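You operate a simulated robot arm through the tools that you are given. There is no shell and no other tool.

You are at the controls of a simulated robot arm. One attempt, no reset.

JOB
Move the pink adapter to the purple frame and the teal one to the orange frame.
Fine: press the yellow adapter from the adapters carton into the beige frame, then close both flaps.

Only the result counts: the job must be done as asked and must still hold three seconds after the hand-in. Knocking over, shifting, dropping, spilling or breaking anything else fails it.

ROBOT AND FRAMES
A 7-joint arm with a two-finger parallel gripper, fixed in place. Base frame: the origin is at the foot of the arm, x ahead of it, y to its left, z up; the work surface is at about z = 80.4. Units: cm, degrees, N and s.
Its first joint turns from -149.0 to 149.0 degrees. Payload 3.43 kg.
Tool frame: the origin (TCP) lies between the finger pads and is the grasp point; the fingertips stand 3 cm ahead of it; z points along the fingers, y is the line along which they close. Largest opening 9.4 cm; finger width 2.8, thickness 1; the body of the gripper, 5 by 9.6 cm, starts 5.5 cm behind the TCP.
Orientation is that of the tool frame in the base frame, as a unit quaternion [x, y, z, w]. With the fingers straight down and closing along the base's y, the tool's x points along the base's -x, its y along +y and its z along -z.

CONTROLS
- The arm moves only by the tool servo_tool. Its argument "series" is a list of rows, each an object of numbers (a shift or turn left out is 0, a gripper value left out holds the last): "ax", "ay", "az": the turn, a rotation vector about the tool's x, y, z in degrees; "dx", "dy", "dz": the shift along the tool's x, y, z in cm; "hand": the opening in per cent of the stroke, from 0 (shut) to 100 (fully open). In form: [{"ax": .., "ay": .., "az": .., "dx": .., "dy": .., "dz": .., "hand": ..}, ...]. A call has 1 to 20 rows; each row shifts and turns the commanded pose from where the row before left it, along the tool's axes as they then stand. Rows are played at 5 a second. More than 5 cm and 8.6 degrees between two rows, or a gripper value outside its range, and nothing of the call is played. Where a pose cannot be reached the arm comes as near as it can. A force on the tool above 40 N (or 10 N above the force at the start of the call, whichever is more), or a blocked arm, ends the call early, and 0.2 s more pass. The fingers move at their own pace (about 4.5 cm/s each) and stop on an object; they squeeze with about 41 N. The grip force told is the motor's: it shows also when the fingers shut on nothing. Time passes only in rows, and 0.2 s behind the last, so rows that do not move let the fingers close. It gives the time, the measured TCP pose, the force on the tool (base axes), the opening and the grip force at its end, in the units of the frame above (readings bear some noise), with the torque about the TCP (base axes, N m) and any sound that the robot's microphone picked up.
- Cameras (640 x 400 px; columns grow to the right, rows downward): "scene" is fixed at [39.96, -49.97, 144.3]; the picture's right is [-0.95, 0.30, 0.00], its down [0.14, 0.43, -0.89] and it looks along [-0.27, -0.85, -0.45] (base axes); focal length 214 px, centre (320, 200). "wrist" rides on the gripper at [7.6, 1.4, -10.3] in the tool frame; the picture's right is [-0.18, 0.98, 0.00], its down [-0.75, -0.14, -0.64] and it looks along [-0.63, -0.12, 0.77] (tool axes); focal length 243 px, centre (320, 200). There is no depth. A picture from a camera that has moved, and an enlarged one, comes with that camera's place and axes in the base frame and with its lens.
- get_image(camera): a new picture of that camera. No time passes.
- enlarge(camera, box): a new picture of the part [left, top, right, bottom] of that camera's present view, enlarged. No time passes.
- sign_off(): hands the job in; it is judged then, once.

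Nothing tells you positions but the pictures and the camera data. Unless the task says otherwise, let go and move clear before handing in.

The tools are called after "Call:" by a JSON object that holds its "method" and its "body". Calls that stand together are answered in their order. servo_tool: Moves the arm, as the interface text tells. Its arguments: {"type":"object","properties":{"series":{"type":"array","items":{"type":"object","properties":{"ax":{"type":"number"},"ay":{"type":"number"},"az":{"type":"number"},"dx":{"type":"number"},"dy":{"type":"number"},"dz":{"type":"number"},"hand":{"type":"number"}}}}},"required":["series"]} The other tools are called the same way: get_image (camera) takes a picture; enlarge (camera, box) takes an enlarged picture of a part of a camera's view; sign_off () hands the job in.

At the start:

```text
time: 0.0
position: [25.78, -95.34, 126.08]
tcp_rot: [0.0, 1.0, 0.0, 0.0]
wrist_force: [-0.5, -0.3, 0.8]
moment: [0.05, -0.04, -0.03]
finger_gap: 9.39
grasp_force: 0.1
```

scene: 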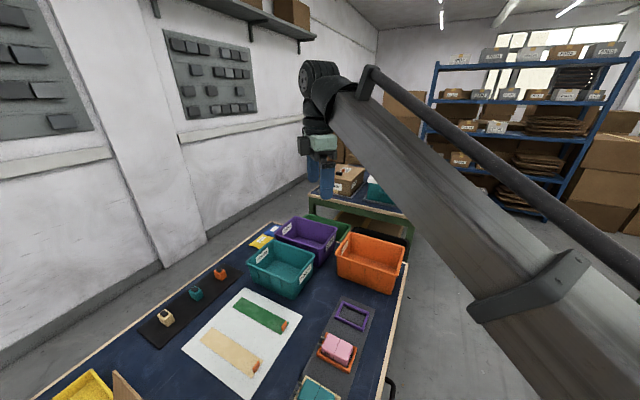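
wrist: 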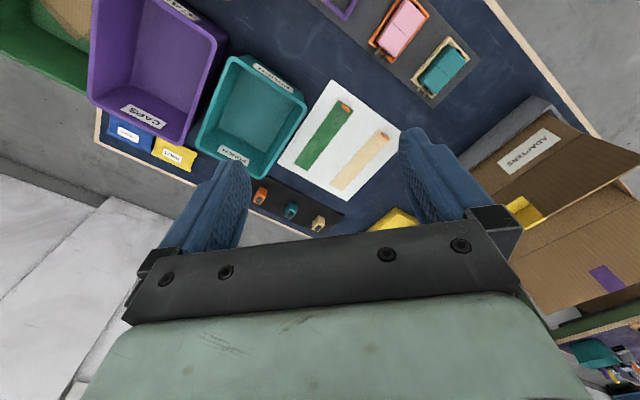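

I see a table with three frames in a row (purple empty, orange holding pink, beige holding teal) and a carton labelled "adapters" with open flaps. I'll take closer pictures before moving anything.

Call:
{"method": "enlarge", "body": {"camera": "scene", "box": [240, 280, 400, 400]}}

Call:
{"method": "enlarge", "body": {"camera": "wrist", "box": [300, 0, 640, 140]}}

Call:
{"method": "enlarge", "body": {"camera": "wrist", "box": [420, 80, 640, 400]}}

Call:
{"method": "enlarge", "body": {"camera": "scene", "box": [30, 320, 300, 400]}}

```text
3.33 times, centred on (320, 340) of scene
camera zoom: at [39.96, -49.97, 144.3], right [-0.95, 0.3, 0.0], down [0.14, 0.43, -0.89], along [-0.27, -0.85, -0.45], focal length 715 px, centre (320, -267)
```

zoom: 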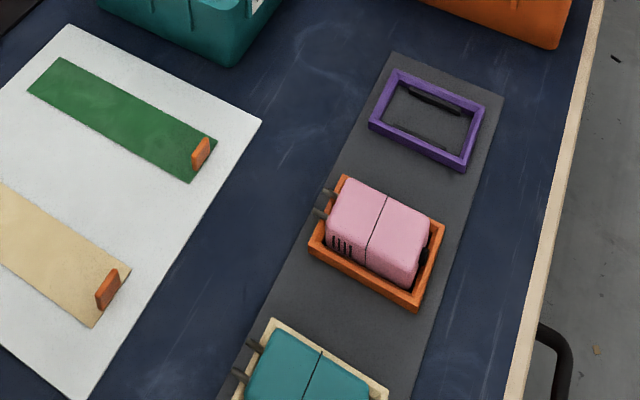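

```text
1.88 times, centred on (470, 70) of wrist
camera zoom: at [18.15, -93.93, 136.34], right [0.18, 0.98, 0.0], down [0.75, -0.14, 0.64], along [0.63, -0.12, -0.77], focal length 457 px, centre (38, 445)
```

zoom: 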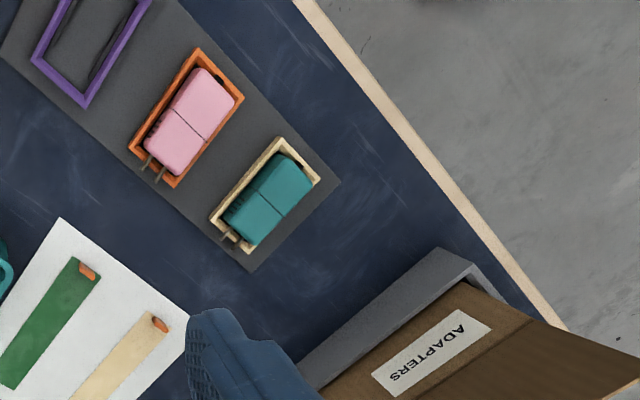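

```text
1.25 times, centred on (530, 240) of wrist
camera zoom: at [18.15, -93.93, 136.34], right [0.18, 0.98, 0.0], down [0.75, -0.14, 0.64], along [0.63, -0.12, -0.77], focal length 303 px, centre (58, 150)
```

zoom: 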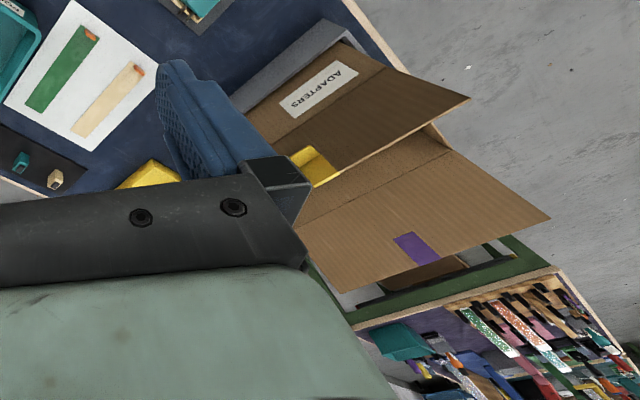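

```text
2.37 times, centred on (165, 360) of scene
camera zoom: at [39.96, -49.97, 144.3], right [-0.95, 0.3, 0.0], down [0.14, 0.43, -0.89], along [-0.27, -0.85, -0.45], focal length 508 px, centre (687, -179)
```

zoom: 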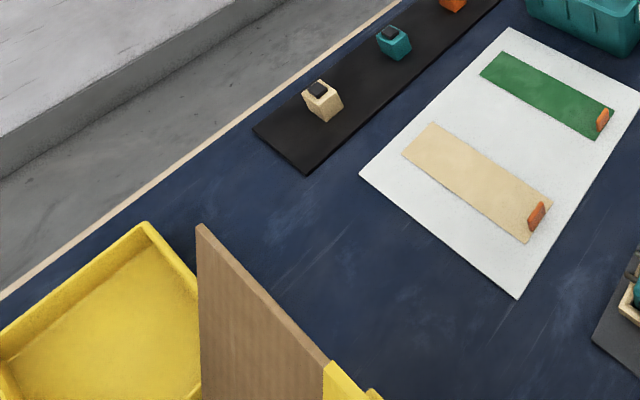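

I take the frames to be near (17,-89), (25.5,-80) and (33,-73), in a row at about 45° to the base axes, with the carton near (68,-50). Next I move above the orange frame, aligned with the row, and look closer.

Call:
{"method": "servo_tool", "body": {"series": [{"dy": 3, "dz": 2.5}, {"dy": 3, "dz": 2.5}, {"dy": 3, "dz": 2.5}, {"dy": 3, "dz": 2.5}, {"dy": 2, "dz": 2.5}, {"az": 7.5}, {"az": 7.5}, {"az": 7.5}, {"az": 7.5}, {"az": 7.5}, {"az": 7.5}, {}]}}

Call:
{"method": "get_image", "body": {"camera": "wrist"}}

Call:
{"method": "get_image", "body": {"camera": "scene"}}

```text
time: 2.6
position: [25.8, -81.33, 113.56]
tcp_rot: [0.384, 0.923, -0.001, 0.0]
wrist_force: [0.0, -0.8, -0.9]
moment: [0.01, -0.01, 0.02]
finger_gap: 9.38
grasp_force: 0.0
```

```text
taken
camera wrist: at [21.36, -74.92, 123.78], right [0.83, 0.56, 0.0], down [0.43, -0.63, 0.64], along [0.36, -0.53, -0.77], focal length 243 px, centre (320, 200)
```

wrist: 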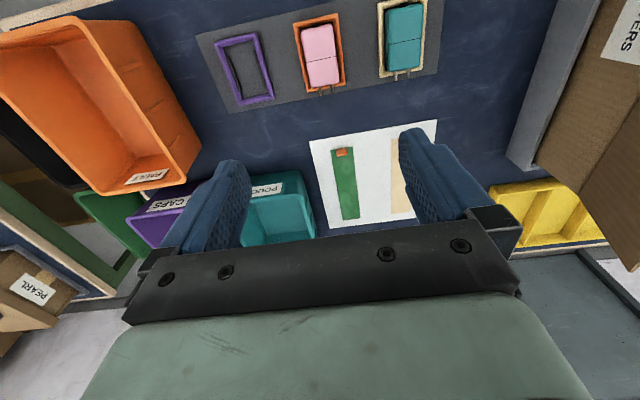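

```text
taken
```

scene: 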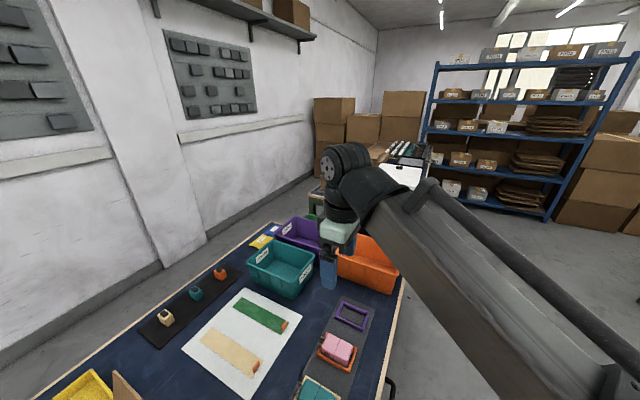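

The row is confirmed: purple at about (16.5,-89), orange at (25.1,-80.1), beige at (33.2,-72), running at about 45°. I'll go lower over the pink adapter for precise pictures.

Call:
{"method": "servo_tool", "body": {"series": [{"dx": 1.3, "dy": 0.35, "dz": 3}, {"dz": 4}, {"dz": 4}, {"dz": 4}, {}]}}

Call:
{"method": "get_image", "body": {"camera": "wrist"}}

Call:
{"method": "enlarge", "body": {"camera": "wrist", "box": [220, 20, 420, 145]}}

```text
time: 3.8
position: [25.2, -80.53, 98.56]
tcp_rot: [0.383, 0.924, -0.001, 0.0]
wrist_force: [0.8, -0.4, -0.3]
moment: [-0.01, -0.02, 0.0]
finger_gap: 9.42
grasp_force: 0.0
```

```text
taken
camera wrist: at [20.76, -74.12, 108.91], right [0.83, 0.56, 0.0], down [0.43, -0.63, 0.64], along [0.36, -0.53, -0.77], focal length 243 px, centre (320, 200)
```

wrist: 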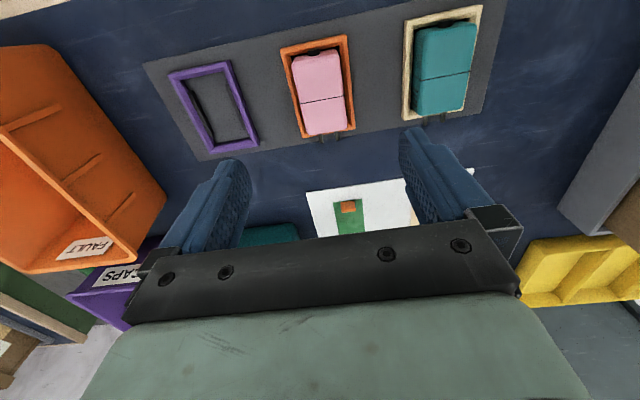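

```text
3.20 times, centred on (320, 82) of wrist
camera zoom: at [20.76, -74.12, 108.91], right [0.83, 0.56, 0.0], down [0.43, -0.63, 0.64], along [0.36, -0.53, -0.77], focal length 776 px, centre (320, 576)
```

zoom: 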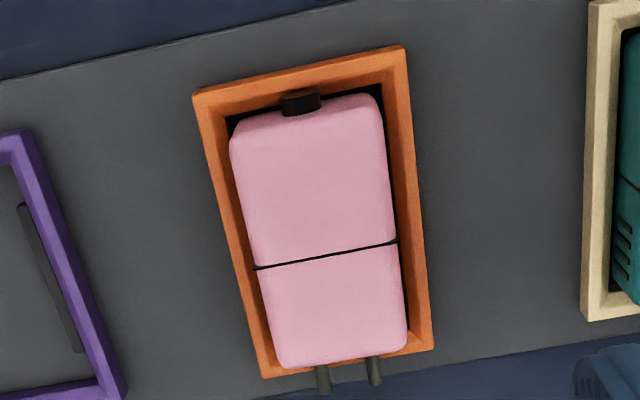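

The pink adapter sits in the orange frame directly under the gripper, aligned with my tool axes. I need heights of frame and adapter, so I take high zooms from the scene camera, which sees them from another side.

Call:
{"method": "enlarge", "body": {"camera": "scene", "box": [305, 325, 369, 365]}}

Call:
{"method": "enlarge", "body": {"camera": "scene", "box": [285, 360, 349, 400]}}

Call:
{"method": "enlarge", "body": {"camera": "scene", "box": [320, 290, 384, 330]}}

Call:
{"method": "enlarge", "body": {"camera": "wrist", "box": [150, 40, 280, 160]}}

Call:
{"method": "enlarge", "body": {"camera": "wrist", "box": [380, 0, 510, 120]}}

```text
10.00 times, centred on (337, 345) of scene
camera zoom: at [39.96, -49.97, 144.3], right [-0.95, 0.3, 0.0], down [0.14, 0.43, -0.89], along [-0.27, -0.85, -0.45], focal length 2145 px, centre (150, -1250)
```

zoom: 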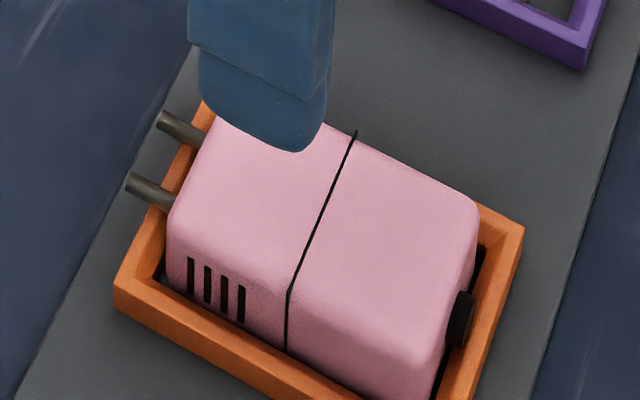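

```text
10.00 times, centred on (317, 380) of scene
camera zoom: at [39.96, -49.97, 144.3], right [-0.95, 0.3, 0.0], down [0.14, 0.43, -0.89], along [-0.27, -0.85, -0.45], focal length 2145 px, centre (350, -1600)
```

zoom: 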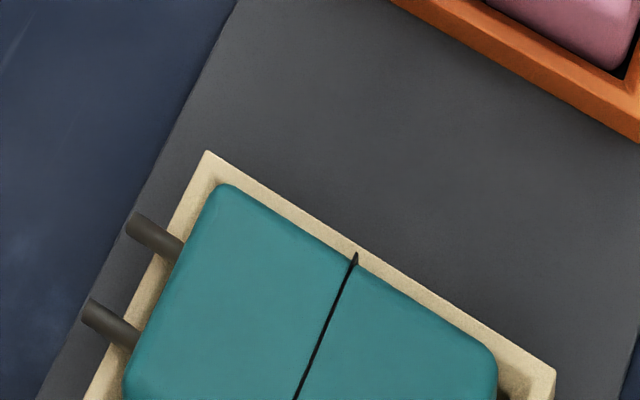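

```text
10.00 times, centred on (352, 310) of scene
camera zoom: at [39.96, -49.97, 144.3], right [-0.95, 0.3, 0.0], down [0.14, 0.43, -0.89], along [-0.27, -0.85, -0.45], focal length 2145 px, centre (0, -900)
```

zoom: 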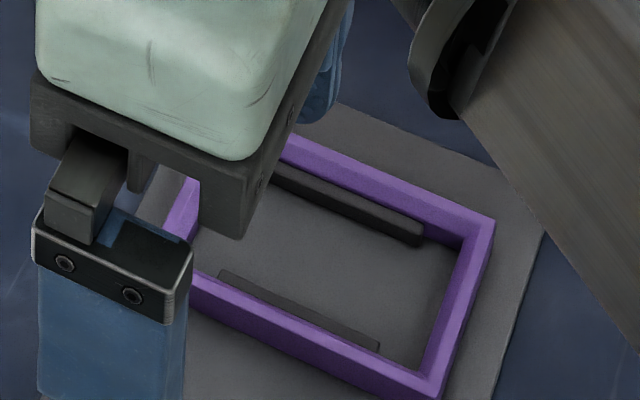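

```text
3.33 times, centred on (215, 100) of wrist
camera zoom: at [20.76, -74.12, 108.91], right [0.83, 0.56, 0.0], down [0.43, -0.63, 0.64], along [0.36, -0.53, -0.77], focal length 809 px, centre (670, 533)
```

zoom: 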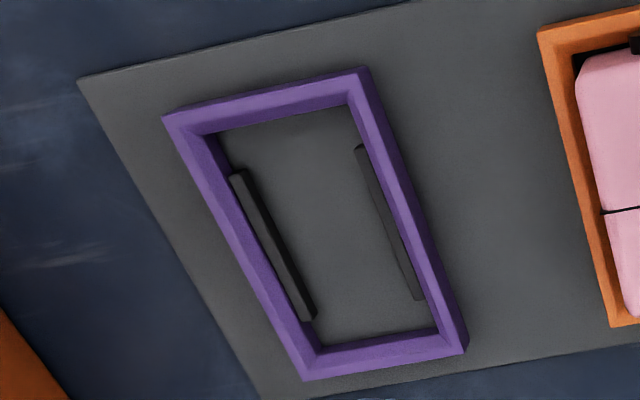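

```text
3.33 times, centred on (445, 60) of wrist
camera zoom: at [20.76, -74.12, 108.91], right [0.83, 0.56, 0.0], down [0.43, -0.63, 0.64], along [0.36, -0.53, -0.77], focal length 809 px, centre (-97, 667)
```

zoom: 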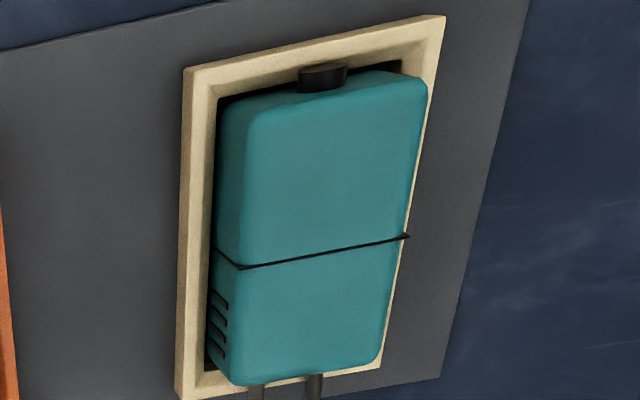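

I estimate the frame tops at z≈81.3 and the adapter tops at z≈83.4, each adapter about 4.6 × 7.3 cm. I'll descend around the pink adapter, stopping a bit high to check.

Call:
{"method": "servo_tool", "body": {"series": [{"dx": -0.15, "dy": 0.1, "dz": 3.5}, {"dz": 4}, {"dz": 3}, {"dz": 1.6}, {}]}}

Call:
{"method": "get_image", "body": {"camera": "wrist"}}

Call:
{"method": "enlarge", "body": {"camera": "scene", "box": [295, 315, 375, 365]}}

```text
time: 5.0
position: [25.34, -80.56, 86.79]
tcp_rot: [0.382, 0.924, -0.001, 0.0]
wrist_force: [-0.8, 0.7, 0.4]
moment: [-0.01, 0.02, 0.0]
finger_gap: 9.4
grasp_force: 0.1
```

```text
taken
camera wrist: at [20.92, -74.08, 97.04], right [0.83, 0.56, 0.0], down [0.43, -0.63, 0.64], along [0.36, -0.53, -0.77], focal length 243 px, centre (320, 200)
```

wrist: 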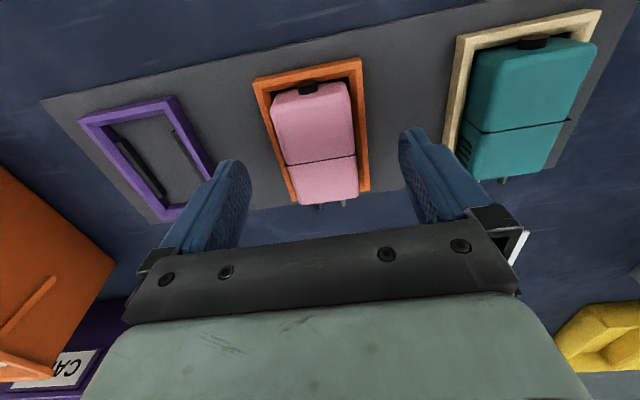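

```text
8.00 times, centred on (335, 340) of scene
camera zoom: at [39.96, -49.97, 144.3], right [-0.95, 0.3, 0.0], down [0.14, 0.43, -0.89], along [-0.27, -0.85, -0.45], focal length 1716 px, centre (200, -920)
```

zoom: 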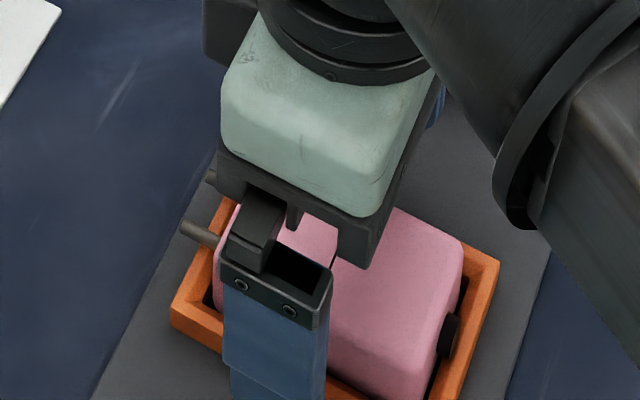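

The gripper straddles the pink adapter nearly centred. I zoom once more to pin the adapter's top height before going down to grasp depth.

Call:
{"method": "enlarge", "body": {"camera": "wrist", "box": [230, 50, 400, 220]}}

Call:
{"method": "enlarge", "body": {"camera": "scene", "box": [310, 340, 358, 370]}}

```text
2.35 times, centred on (315, 135) of wrist
camera zoom: at [20.92, -74.08, 97.04], right [0.83, 0.56, 0.0], down [0.43, -0.63, 0.64], along [0.36, -0.53, -0.77], focal length 571 px, centre (332, 353)
```

zoom: 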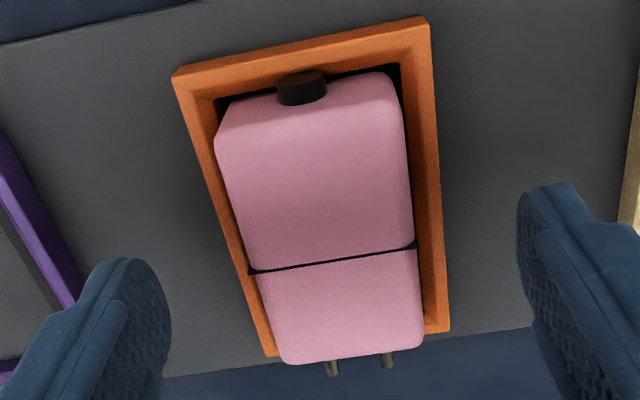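

```text
13.33 times, centred on (334, 355) of scene
camera zoom: at [39.96, -49.97, 144.3], right [-0.95, 0.3, 0.0], down [0.14, 0.43, -0.89], along [-0.27, -0.85, -0.45], focal length 2860 px, centre (133, -1867)
```

zoom: 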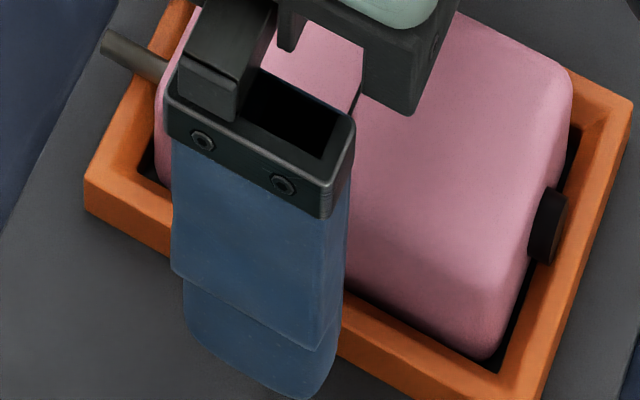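

The adapter top is at z≈83.4 and the frame top at z≈81.4. I lower to TCP z≈84.9 (tips just above the frame), then close the fingers.

Call:
{"method": "servo_tool", "body": {"series": [{"dz": 1.0}, {"dz": 0.9}, {"hand": 0}, {"hand": 0}, {"hand": 0}, {"hand": 0}, {"hand": 0}, {"hand": 0}]}}

Call:
{"method": "get_image", "body": {"camera": "wrist"}}

Call:
{"method": "enlarge", "body": {"camera": "scene", "box": [295, 315, 375, 365]}}

```text
time: 6.8
position: [25.28, -80.5, 84.81]
tcp_rot: [0.383, 0.924, -0.001, 0.001]
wrist_force: [-2.7, -4.0, 0.0]
moment: [-0.1, 0.08, 0.02]
finger_gap: 4.51
grasp_force: 41.3
```

```text
taken
camera wrist: at [20.86, -74.07, 95.09], right [0.83, 0.56, 0.0], down [0.43, -0.63, 0.64], along [0.36, -0.53, -0.77], focal length 243 px, centre (320, 200)
```

wrist: 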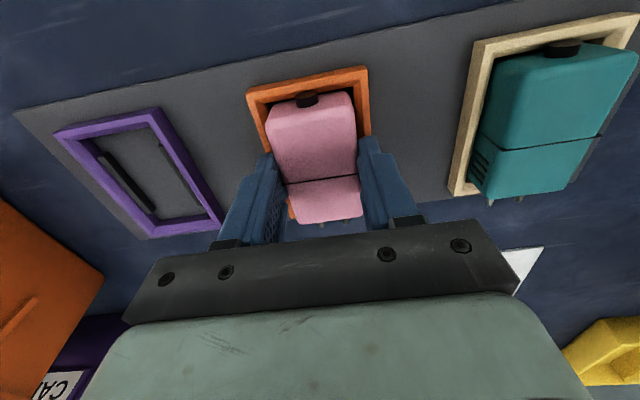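

```text
8.00 times, centred on (335, 340) of scene
camera zoom: at [39.96, -49.97, 144.3], right [-0.95, 0.3, 0.0], down [0.14, 0.43, -0.89], along [-0.27, -0.85, -0.45], focal length 1716 px, centre (200, -920)
```

zoom: 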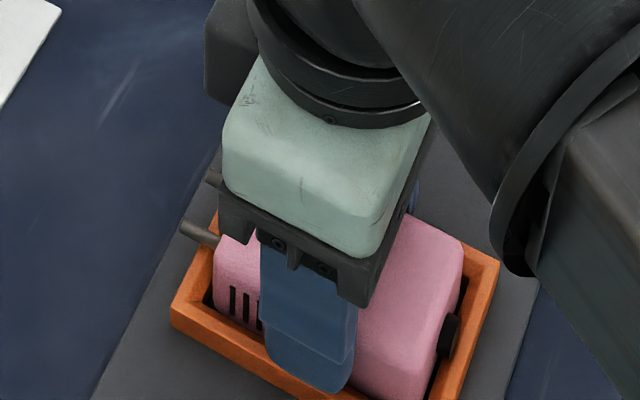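

The pink adapter is gripped (4.51 cm wide). I lift it slowly and watch the pull force.

Call:
{"method": "servo_tool", "body": {"series": [{"dz": -0.3}, {"dz": -0.3}, {"dz": -0.4}, {"dz": -0.5}, {"dz": -0.5}, {}]}}

Call:
{"method": "get_image", "body": {"camera": "wrist"}}

```text
time: 8.1
position: [24.74, -81.0, 87.42]
tcp_rot: [0.386, 0.922, -0.012, -0.001]
wrist_force: [-25.0, -21.6, 37.9]
moment: [-0.18, 0.86, 0.83]
finger_gap: 0.99
grasp_force: 40.9
stopped in row 6: the force on the tool passed its limit at 55 N (the readings are from after the stop); the commanded pose is now the measured one
```

```text
taken
camera wrist: at [20.4, -74.39, 97.59], right [0.83, 0.56, -0.02], down [0.44, -0.62, 0.65], along [0.35, -0.55, -0.76], focal length 243 px, centre (320, 200)
```

wrist: 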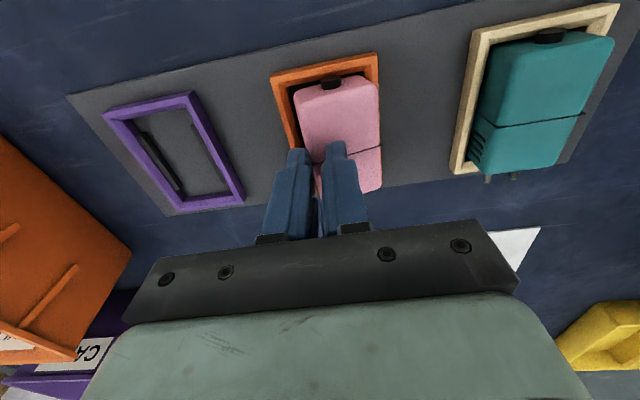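

The fingers slipped off the top edge, so the clips hold firmly. I open and back up, then check whether anything shifted.

Call:
{"method": "servo_tool", "body": {"series": [{"dz": -1.0}, {"dz": -1.5}, {"hand": 100, "dz": -1}, {"hand": 100}, {"hand": 100}, {"hand": 100}, {}]}}

Call:
{"method": "enlarge", "body": {"camera": "wrist", "box": [230, 30, 420, 220]}}

Call:
{"method": "enlarge", "body": {"camera": "scene", "box": [305, 330, 369, 370]}}

```text
time: 9.7
position: [25.21, -80.69, 90.63]
tcp_rot: [0.384, 0.923, -0.007, 0.001]
wrist_force: [0.2, -0.6, 0.1]
moment: [0.0, 0.0, -0.03]
finger_gap: 9.38
grasp_force: 0.0
```

```text
2.11 times, centred on (325, 125) of wrist
camera zoom: at [20.76, -74.11, 100.8], right [0.83, 0.56, -0.01], down [0.43, -0.63, 0.65], along [0.36, -0.54, -0.76], focal length 511 px, centre (310, 358)
```

zoom: 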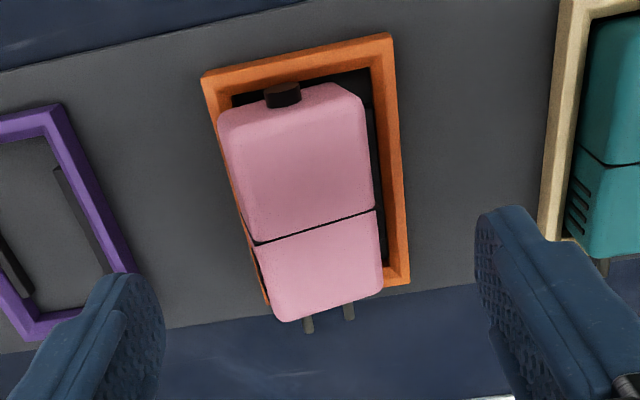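

```text
10.00 times, centred on (337, 350) of scene
camera zoom: at [39.96, -49.97, 144.3], right [-0.95, 0.3, 0.0], down [0.14, 0.43, -0.89], along [-0.27, -0.85, -0.45], focal length 2145 px, centre (150, -1300)
```

zoom: 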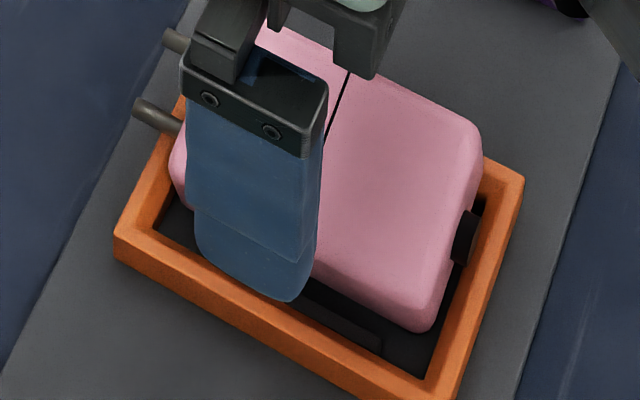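

The pink adapter popped up out of its clips and now rests shifted toward the purple side, still in the frame. I level the tool and take new pictures to regrip it.

Call:
{"method": "servo_tool", "body": {"series": [{"ax": -0.7, "ay": 0.4, "dz": -3}, {}, {}]}}

Call:
{"method": "enlarge", "body": {"camera": "wrist", "box": [240, 30, 400, 190]}}

Call:
{"method": "enlarge", "body": {"camera": "scene", "box": [305, 330, 369, 370]}}

```text
time: 10.5
position: [25.3, -80.4, 93.65]
tcp_rot: [0.384, 0.923, 0.0, 0.0]
wrist_force: [0.8, -0.4, -0.8]
moment: [-0.02, -0.01, -0.01]
finger_gap: 9.39
grasp_force: 0.0
```

```text
2.50 times, centred on (320, 110) of wrist
camera zoom: at [20.77, -74.1, 103.93], right [0.83, 0.56, 0.0], down [0.43, -0.63, 0.64], along [0.36, -0.53, -0.77], focal length 606 px, centre (320, 425)
```

zoom: 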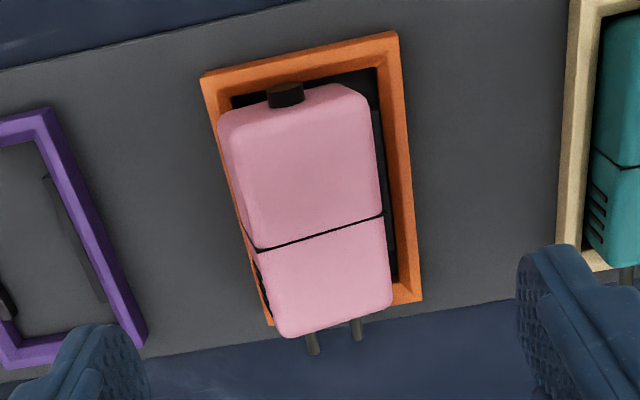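

```text
10.00 times, centred on (337, 350) of scene
camera zoom: at [39.96, -49.97, 144.3], right [-0.95, 0.3, 0.0], down [0.14, 0.43, -0.89], along [-0.27, -0.85, -0.45], focal length 2145 px, centre (150, -1300)
```

zoom: 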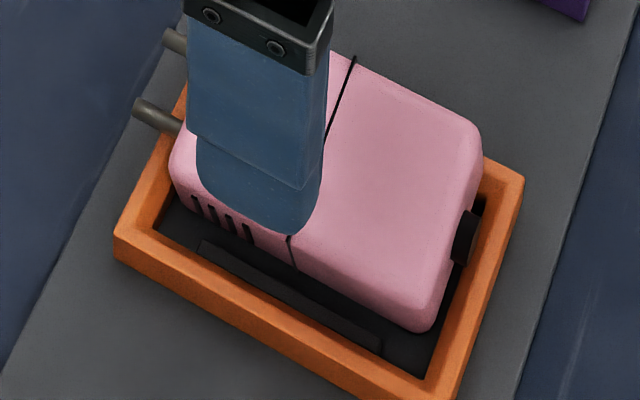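

The pink adapter is tilted about 12–14° on its long axis, purple side up. I'll tilt the gripper to match, part-close the fingers, and approach along the tool axis, stopping short to check.

Call:
{"method": "servo_tool", "body": {"series": [{"dx": -0.26, "dy": 1.14, "dz": 2.2, "hand": 66}, {"dz": 2.18}, {"ax": 6}, {"ax": 6}, {"dz": 1.5}, {"dz": 1.0}, {}]}}

Call:
{"method": "enlarge", "body": {"camera": "wrist", "box": [220, 60, 420, 220]}}

Call:
{"method": "enlarge", "body": {"camera": "scene", "box": [295, 315, 375, 365]}}

```text
time: 12.1
position: [25.82, -80.37, 86.55]
tcp_rot: [0.382, 0.918, -0.096, -0.04]
wrist_force: [1.0, -0.3, -1.0]
moment: [0.02, 0.0, 0.02]
finger_gap: 6.2
grasp_force: 0.0
```

```text
2.50 times, centred on (320, 140) of wrist
camera zoom: at [22.87, -72.58, 96.34], right [0.81, 0.55, -0.2], down [0.53, -0.54, 0.66], along [0.25, -0.64, -0.73], focal length 606 px, centre (320, 350)
```

zoom: 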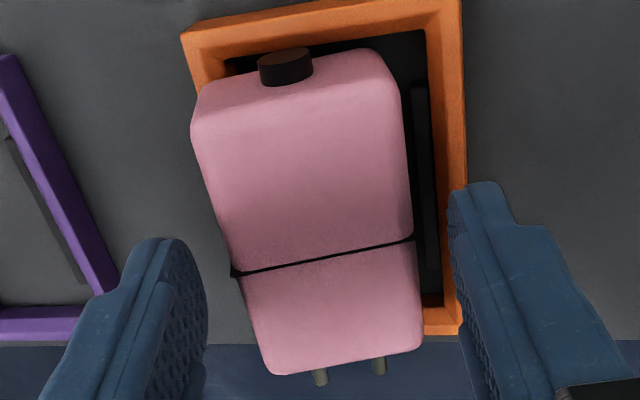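

```text
8.00 times, centred on (335, 340) of scene
camera zoom: at [39.96, -49.97, 144.3], right [-0.95, 0.3, 0.0], down [0.14, 0.43, -0.89], along [-0.27, -0.85, -0.45], focal length 1716 px, centre (200, -920)
```

zoom: 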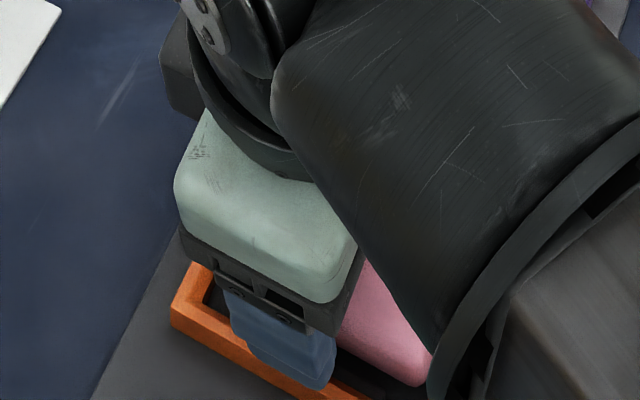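

The tool is now parallel to the adapter and centred on it. I advance 1.2 cm along the tool axis, close, then lift a little.

Call:
{"method": "servo_tool", "body": {"series": [{"dz": 0.6}, {"dz": 0.6}, {}]}}

Call:
{"method": "enlarge", "body": {"camera": "wrist", "box": [220, 60, 420, 220]}}

```text
time: 12.9
position: [25.75, -80.54, 85.53]
tcp_rot: [0.382, 0.918, -0.096, -0.041]
wrist_force: [0.5, -0.1, -1.0]
moment: [-0.01, 0.01, -0.03]
finger_gap: 6.2
grasp_force: 0.0
```

```text
2.50 times, centred on (320, 140) of wrist
camera zoom: at [22.8, -72.7, 95.28], right [0.81, 0.55, -0.2], down [0.53, -0.54, 0.66], along [0.25, -0.64, -0.73], focal length 606 px, centre (320, 350)
```

zoom: 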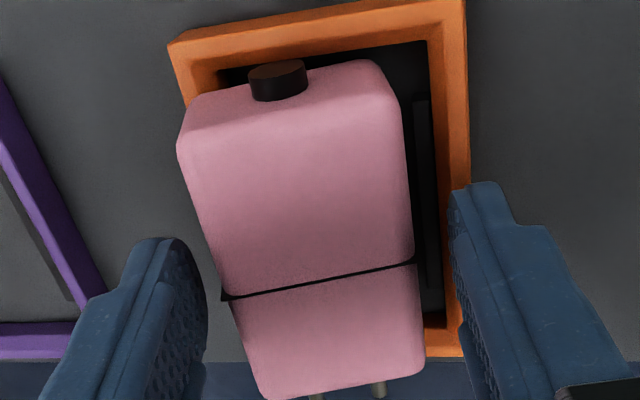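

Fingers overlap the adapter by about 1.2 cm and clear the frame. I close and lift along the tool axis.

Call:
{"method": "servo_tool", "body": {"series": [{"dz": 0.15, "dy": -0.1}, {"hand": 0}, {"hand": 0}, {"hand": 0}, {"hand": 0}, {"hand": 0}]}}

Call:
{"method": "enlarge", "body": {"camera": "wrist", "box": [220, 60, 420, 220]}}

```text
time: 14.3
position: [25.56, -80.68, 85.42]
tcp_rot: [0.383, 0.918, -0.096, -0.04]
wrist_force: [0.0, -1.5, 4.5]
moment: [-0.27, -0.06, -0.01]
finger_gap: 4.52
grasp_force: 40.9
```

```text
2.50 times, centred on (320, 140) of wrist
camera zoom: at [22.64, -72.83, 95.17], right [0.81, 0.55, -0.2], down [0.53, -0.54, 0.66], along [0.25, -0.64, -0.73], focal length 606 px, centre (320, 350)
```

zoom: 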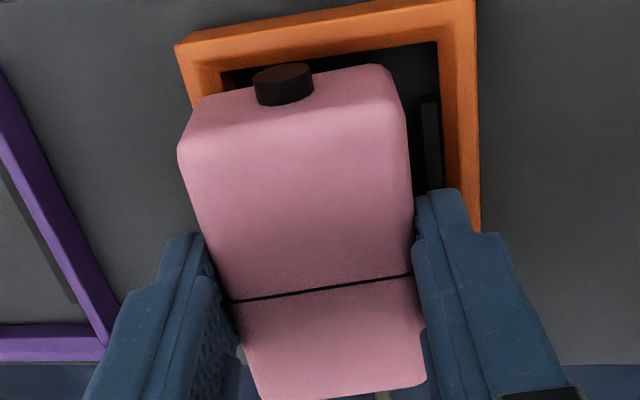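

Grip is solid at 4.52 cm. I lift straight up in base coordinates in small steps.

Call:
{"method": "servo_tool", "body": {"series": [{"dz": -0.29, "dy": -0.06}, {"dz": -0.29, "dy": -0.06}, {"dz": -0.39, "dy": -0.08}, {"dz": -0.49, "dy": -0.1}, {"dz": -0.98, "dy": -0.2}, {"dz": -0.98, "dy": -0.2}, {"dz": -0.98, "dy": -0.2}, {}]}}

Call:
{"method": "get_image", "body": {"camera": "wrist"}}

Call:
{"method": "enlarge", "body": {"camera": "scene", "box": [280, 300, 400, 375]}}

```text
time: 16.1
position: [25.7, -80.57, 89.68]
tcp_rot: [0.382, 0.918, -0.096, -0.04]
wrist_force: [0.5, 0.3, -1.0]
moment: [0.01, -0.01, -0.01]
finger_gap: 4.53
grasp_force: 41.1
```

```text
taken
camera wrist: at [22.72, -72.67, 99.53], right [0.81, 0.55, -0.2], down [0.53, -0.54, 0.66], along [0.25, -0.64, -0.73], focal length 243 px, centre (320, 200)
```

wrist: 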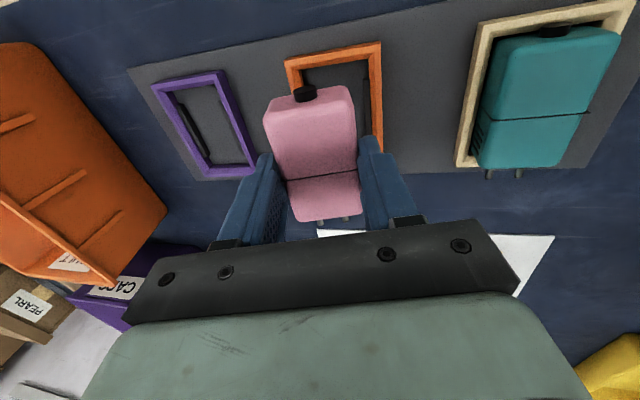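

```text
5.33 times, centred on (340, 338) of scene
camera zoom: at [39.96, -49.97, 144.3], right [-0.95, 0.3, 0.0], down [0.14, 0.43, -0.89], along [-0.27, -0.85, -0.45], focal length 1144 px, centre (213, -533)
```

zoom: 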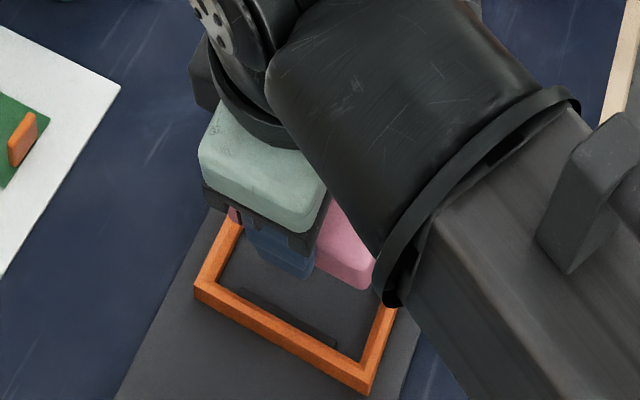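

The pink adapter is free and held. I raise a little, level the tool, and check the adapter's attitude in the hand.

Call:
{"method": "servo_tool", "body": {"series": [{"dz": -2}, {"dz": -2}, {"ax": -6}, {"ax": -6}, {}]}}

Call:
{"method": "get_image", "body": {"camera": "wrist"}}

Call:
{"method": "enlarge", "body": {"camera": "wrist", "box": [220, 60, 420, 220]}}

Call:
{"method": "enlarge", "body": {"camera": "scene", "box": [270, 290, 400, 370]}}

```text
time: 17.3
position: [26.27, -79.98, 93.8]
tcp_rot: [0.385, 0.923, 0.001, 0.0]
wrist_force: [1.0, 0.2, -1.6]
moment: [0.02, -0.01, -0.01]
finger_gap: 4.52
grasp_force: 41.3
```

```text
taken
camera wrist: at [21.83, -73.58, 104.12], right [0.83, 0.56, 0.0], down [0.43, -0.63, 0.64], along [0.36, -0.53, -0.77], focal length 243 px, centre (320, 200)
```

wrist: 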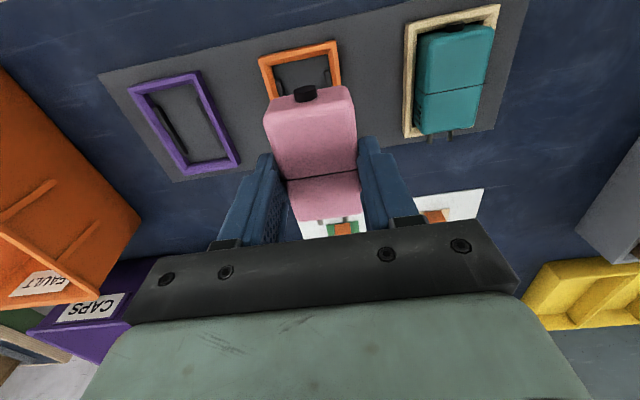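

```text
2.50 times, centred on (320, 140) of wrist
camera zoom: at [21.83, -73.58, 104.12], right [0.83, 0.56, 0.0], down [0.43, -0.63, 0.64], along [0.36, -0.53, -0.77], focal length 606 px, centre (320, 350)
```

zoom: 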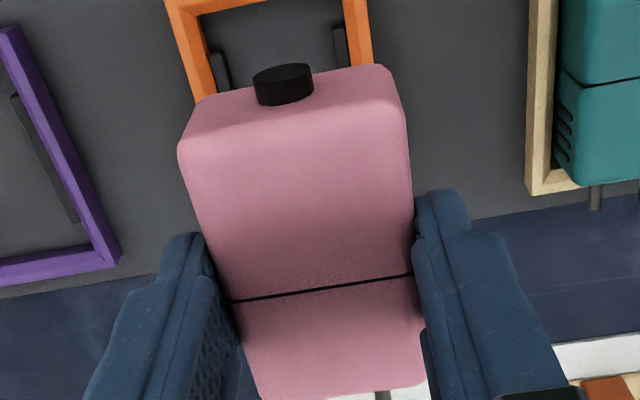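

```text
4.92 times, centred on (335, 330) of scene
camera zoom: at [39.96, -49.97, 144.3], right [-0.95, 0.3, 0.0], down [0.14, 0.43, -0.89], along [-0.27, -0.85, -0.45], focal length 1056 px, centre (246, -440)
```

zoom: 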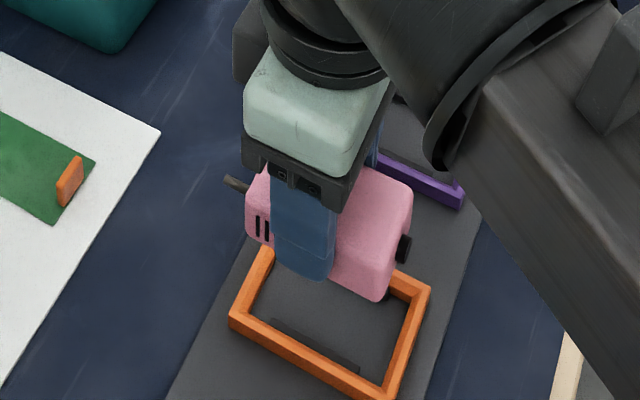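

The pink adapter is square in the gripper. I carry it above the purple frame, whose centre I take to be at about (17.0,-89.2).

Call:
{"method": "servo_tool", "body": {"series": [{"dy": -3.3, "dx": 0.09}, {"dy": -3.3, "dx": 0.09}, {"dy": -3.3, "dx": 0.09}, {"dy": -3.16, "dx": 0.08}, {}, {}]}}

Call:
{"method": "get_image", "body": {"camera": "wrist"}}

Call:
{"method": "enlarge", "body": {"camera": "scene", "box": [290, 270, 400, 340]}}

```text
time: 18.7
position: [16.59, -88.93, 93.78]
tcp_rot: [0.384, 0.923, 0.0, 0.0]
wrist_force: [-0.3, 0.0, -0.7]
moment: [0.0, 0.0, 0.02]
finger_gap: 4.52
grasp_force: 41.3
```

```text
taken
camera wrist: at [12.16, -82.59, 104.15], right [0.83, 0.56, 0.0], down [0.43, -0.63, 0.64], along [0.36, -0.53, -0.77], focal length 243 px, centre (320, 200)
```

wrist: 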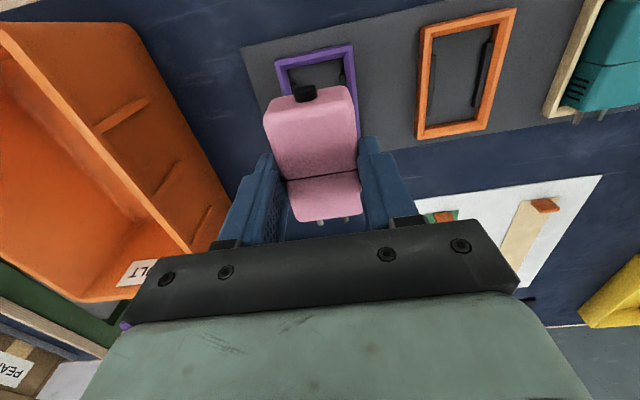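

```text
5.71 times, centred on (345, 305) of scene
camera zoom: at [39.96, -49.97, 144.3], right [-0.95, 0.3, 0.0], down [0.14, 0.43, -0.89], along [-0.27, -0.85, -0.45], focal length 1226 px, centre (177, -400)
```

zoom: 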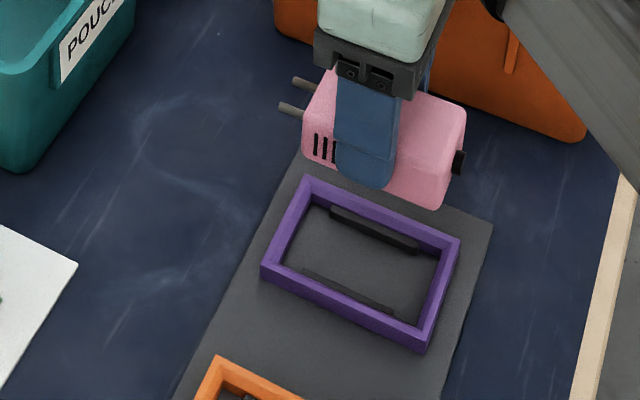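

The adapter hovers over the purple frame, clear of the orange bin. I zoom on the visible far corners of the purple frame to check alignment.

Call:
{"method": "enlarge", "body": {"camera": "wrist", "box": [240, 30, 400, 190]}}

Call:
{"method": "enlarge", "body": {"camera": "scene", "box": [325, 280, 389, 320]}}

```text
2.50 times, centred on (320, 110) of wrist
camera zoom: at [12.16, -82.59, 104.15], right [0.83, 0.56, 0.0], down [0.43, -0.63, 0.64], along [0.36, -0.53, -0.77], focal length 606 px, centre (320, 425)
```

zoom: 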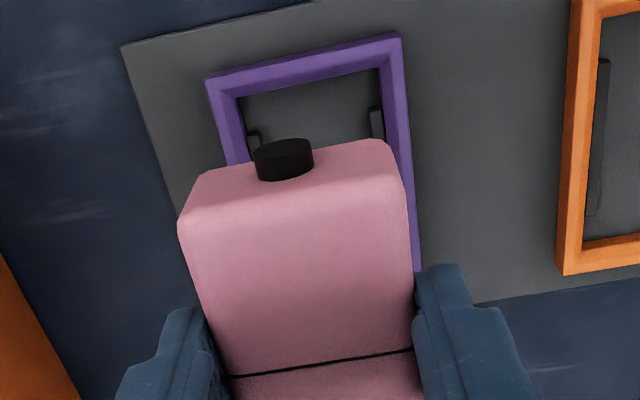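

```text
10.00 times, centred on (357, 300) of scene
camera zoom: at [39.96, -49.97, 144.3], right [-0.95, 0.3, 0.0], down [0.14, 0.43, -0.89], along [-0.27, -0.85, -0.45], focal length 2145 px, centre (-50, -800)
```

zoom: 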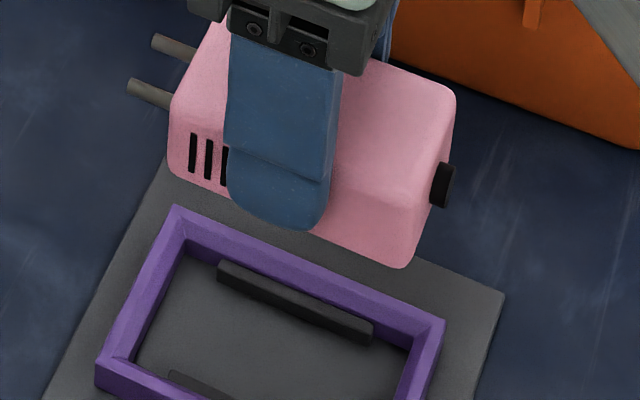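

Alignment needs about +0.15 cm in y and −0.12 in x. I correct and descend to just above the frame.

Call:
{"method": "servo_tool", "body": {"series": [{"dy": 0.15, "dx": -0.12, "dz": 2}, {"dz": 2.5}, {"dz": 2.0}, {}, {}]}}

Call:
{"method": "enlarge", "body": {"camera": "wrist", "box": [220, 60, 420, 220]}}

Call:
{"method": "enlarge", "body": {"camera": "scene", "box": [325, 285, 389, 325]}}

```text
time: 19.9
position: [16.83, -88.86, 87.23]
tcp_rot: [0.384, 0.923, -0.001, 0.0]
wrist_force: [0.2, 0.2, -2.2]
moment: [-0.04, -0.02, -0.02]
finger_gap: 4.52
grasp_force: 41.2
```

```text
2.50 times, centred on (320, 140) of wrist
camera zoom: at [12.44, -82.51, 97.62], right [0.83, 0.56, 0.0], down [0.43, -0.63, 0.64], along [0.36, -0.53, -0.77], focal length 606 px, centre (320, 350)
```

zoom: 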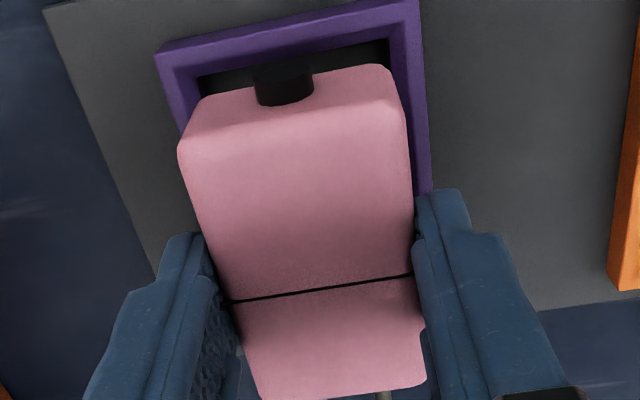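

```text
10.00 times, centred on (357, 305) of scene
camera zoom: at [39.96, -49.97, 144.3], right [-0.95, 0.3, 0.0], down [0.14, 0.43, -0.89], along [-0.27, -0.85, -0.45], focal length 2145 px, centre (-50, -850)
```

zoom: 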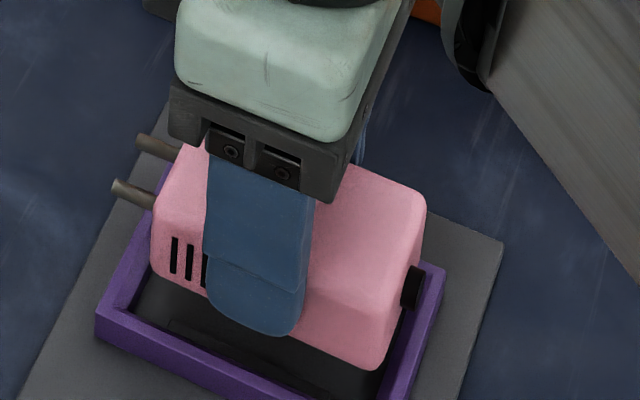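

Alignment is within about 1 mm. I lower into the frame slowly, watching force and listening for a click.

Call:
{"method": "servo_tool", "body": {"series": [{"dz": 0.4, "dy": -0.08}, {"dz": 0.4}, {"dz": 0.3}, {"dz": 0.2}, {"dz": 0.2}, {"dz": 0.2}, {}]}}

Call:
{"method": "enlarge", "body": {"camera": "scene", "box": [325, 285, 389, 325]}}

```text
time: 21.5
position: [16.82, -88.88, 85.65]
tcp_rot: [0.384, 0.923, 0.001, 0.0]
wrist_force: [5.3, -4.4, 9.8]
moment: [0.11, 0.14, 0.02]
finger_gap: 4.5
grasp_force: 41.5
```

```text
10.00 times, centred on (357, 305) of scene
camera zoom: at [39.96, -49.97, 144.3], right [-0.95, 0.3, 0.0], down [0.14, 0.43, -0.89], along [-0.27, -0.85, -0.45], focal length 2145 px, centre (-50, -850)
```

zoom: 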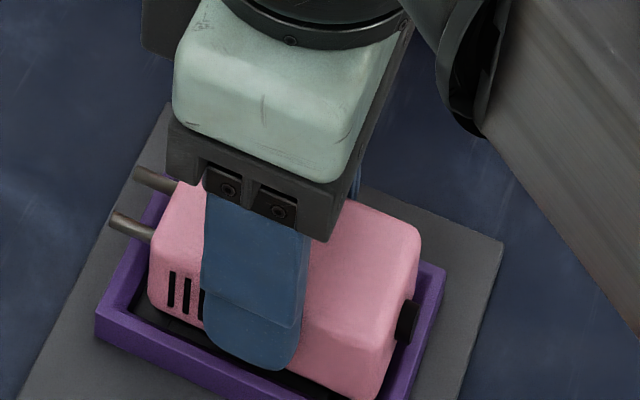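

Contact begins with a 7 N push along −x (the knob end rubs the frame wall). I ease 0.15 cm toward the prong side and keep pressing in small steps.

Call:
{"method": "servo_tool", "body": {"series": [{"dx": -0.15, "dz": -0.15}, {}, {"dz": 0.2}, {"dz": 0.15}, {}]}}

Call:
{"method": "enlarge", "body": {"camera": "scene", "box": [325, 285, 389, 325]}}

Call:
{"method": "enlarge", "body": {"camera": "wrist", "box": [220, 60, 420, 220]}}

```text
time: 22.7
position: [16.88, -89.24, 85.42]
tcp_rot: [0.385, 0.923, 0.0, -0.001]
wrist_force: [2.8, -5.0, 6.0]
moment: [-0.04, -0.13, 0.11]
finger_gap: 4.5
grasp_force: 41.5
```

```text
10.00 times, centred on (357, 305) of scene
camera zoom: at [39.96, -49.97, 144.3], right [-0.95, 0.3, 0.0], down [0.14, 0.43, -0.89], along [-0.27, -0.85, -0.45], focal length 2145 px, centre (-50, -850)
```

zoom: 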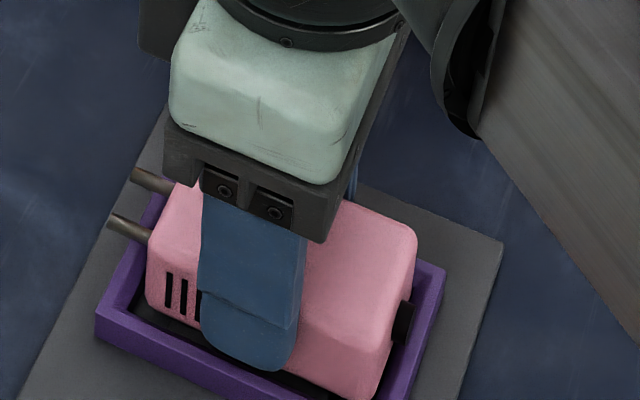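

```text
2.50 times, centred on (320, 140) of wrist
camera zoom: at [12.42, -82.7, 95.73], right [0.83, 0.56, 0.0], down [0.43, -0.63, 0.64], along [0.36, -0.53, -0.77], focal length 606 px, centre (320, 350)
```

zoom: 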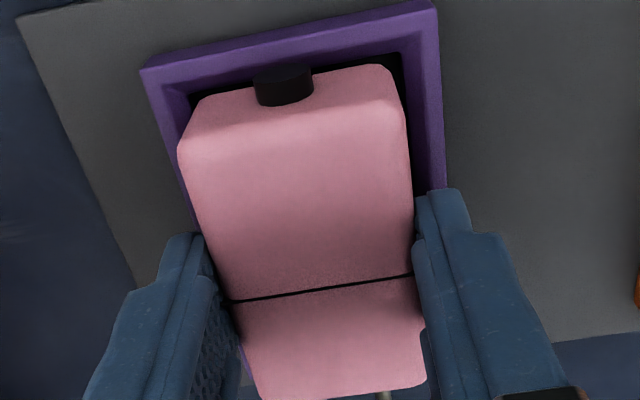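

The adapter is centred within the frame walls; the remaining side force is small. I continue pressing down in small steps.

Call:
{"method": "servo_tool", "body": {"series": [{"dz": 0.15}, {"dz": 0.15}, {"dz": 0.15}, {}]}}

Call:
{"method": "enlarge", "body": {"camera": "scene", "box": [325, 285, 389, 325]}}

```text
time: 23.7
position: [16.9, -89.04, 84.94]
tcp_rot: [0.384, 0.923, 0.001, -0.001]
wrist_force: [0.0, -0.4, -1.3]
moment: [0.0, -0.01, 0.04]
finger_gap: 4.53
grasp_force: 40.6
```

```text
10.00 times, centred on (357, 305) of scene
camera zoom: at [39.96, -49.97, 144.3], right [-0.95, 0.3, 0.0], down [0.14, 0.43, -0.89], along [-0.27, -0.85, -0.45], focal length 2145 px, centre (-50, -850)
```

zoom: 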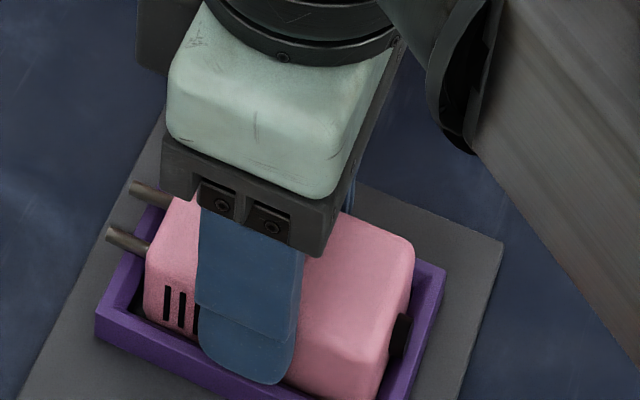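

The resistance vanished at z=84.94, as if it passed the clips. I press on until it bottoms out.

Call:
{"method": "servo_tool", "body": {"series": [{"dz": 0.1}, {"dz": 0.1}, {"dz": 0.1}, {}]}}

Call:
{"method": "enlarge", "body": {"camera": "scene", "box": [325, 285, 389, 325]}}

Call:
{"method": "enlarge", "body": {"camera": "wrist", "box": [220, 60, 420, 220]}}

```text
time: 24.7
position: [16.92, -89.09, 84.83]
tcp_rot: [0.384, 0.923, 0.0, 0.0]
wrist_force: [-7.4, 3.1, 29.6]
moment: [0.08, 0.19, -0.03]
finger_gap: 4.5
grasp_force: 41.1
```

```text
10.00 times, centred on (357, 305) of scene
camera zoom: at [39.96, -49.97, 144.3], right [-0.95, 0.3, 0.0], down [0.14, 0.43, -0.89], along [-0.27, -0.85, -0.45], focal length 2145 px, centre (-50, -850)
```

zoom: 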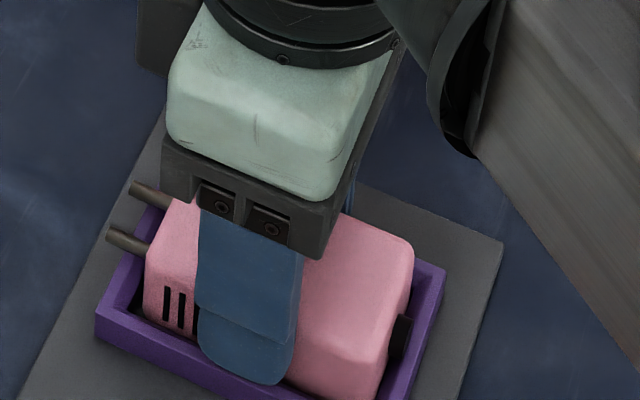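

```text
2.50 times, centred on (320, 140) of wrist
camera zoom: at [12.51, -82.65, 95.13], right [0.83, 0.56, 0.0], down [0.43, -0.63, 0.64], along [0.36, -0.53, -0.77], focal length 606 px, centre (320, 350)
```

zoom: 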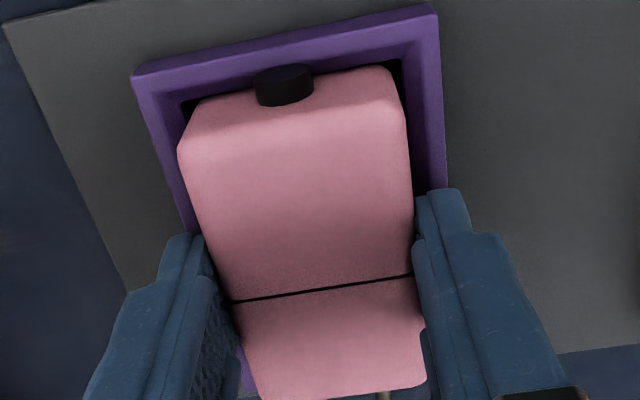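

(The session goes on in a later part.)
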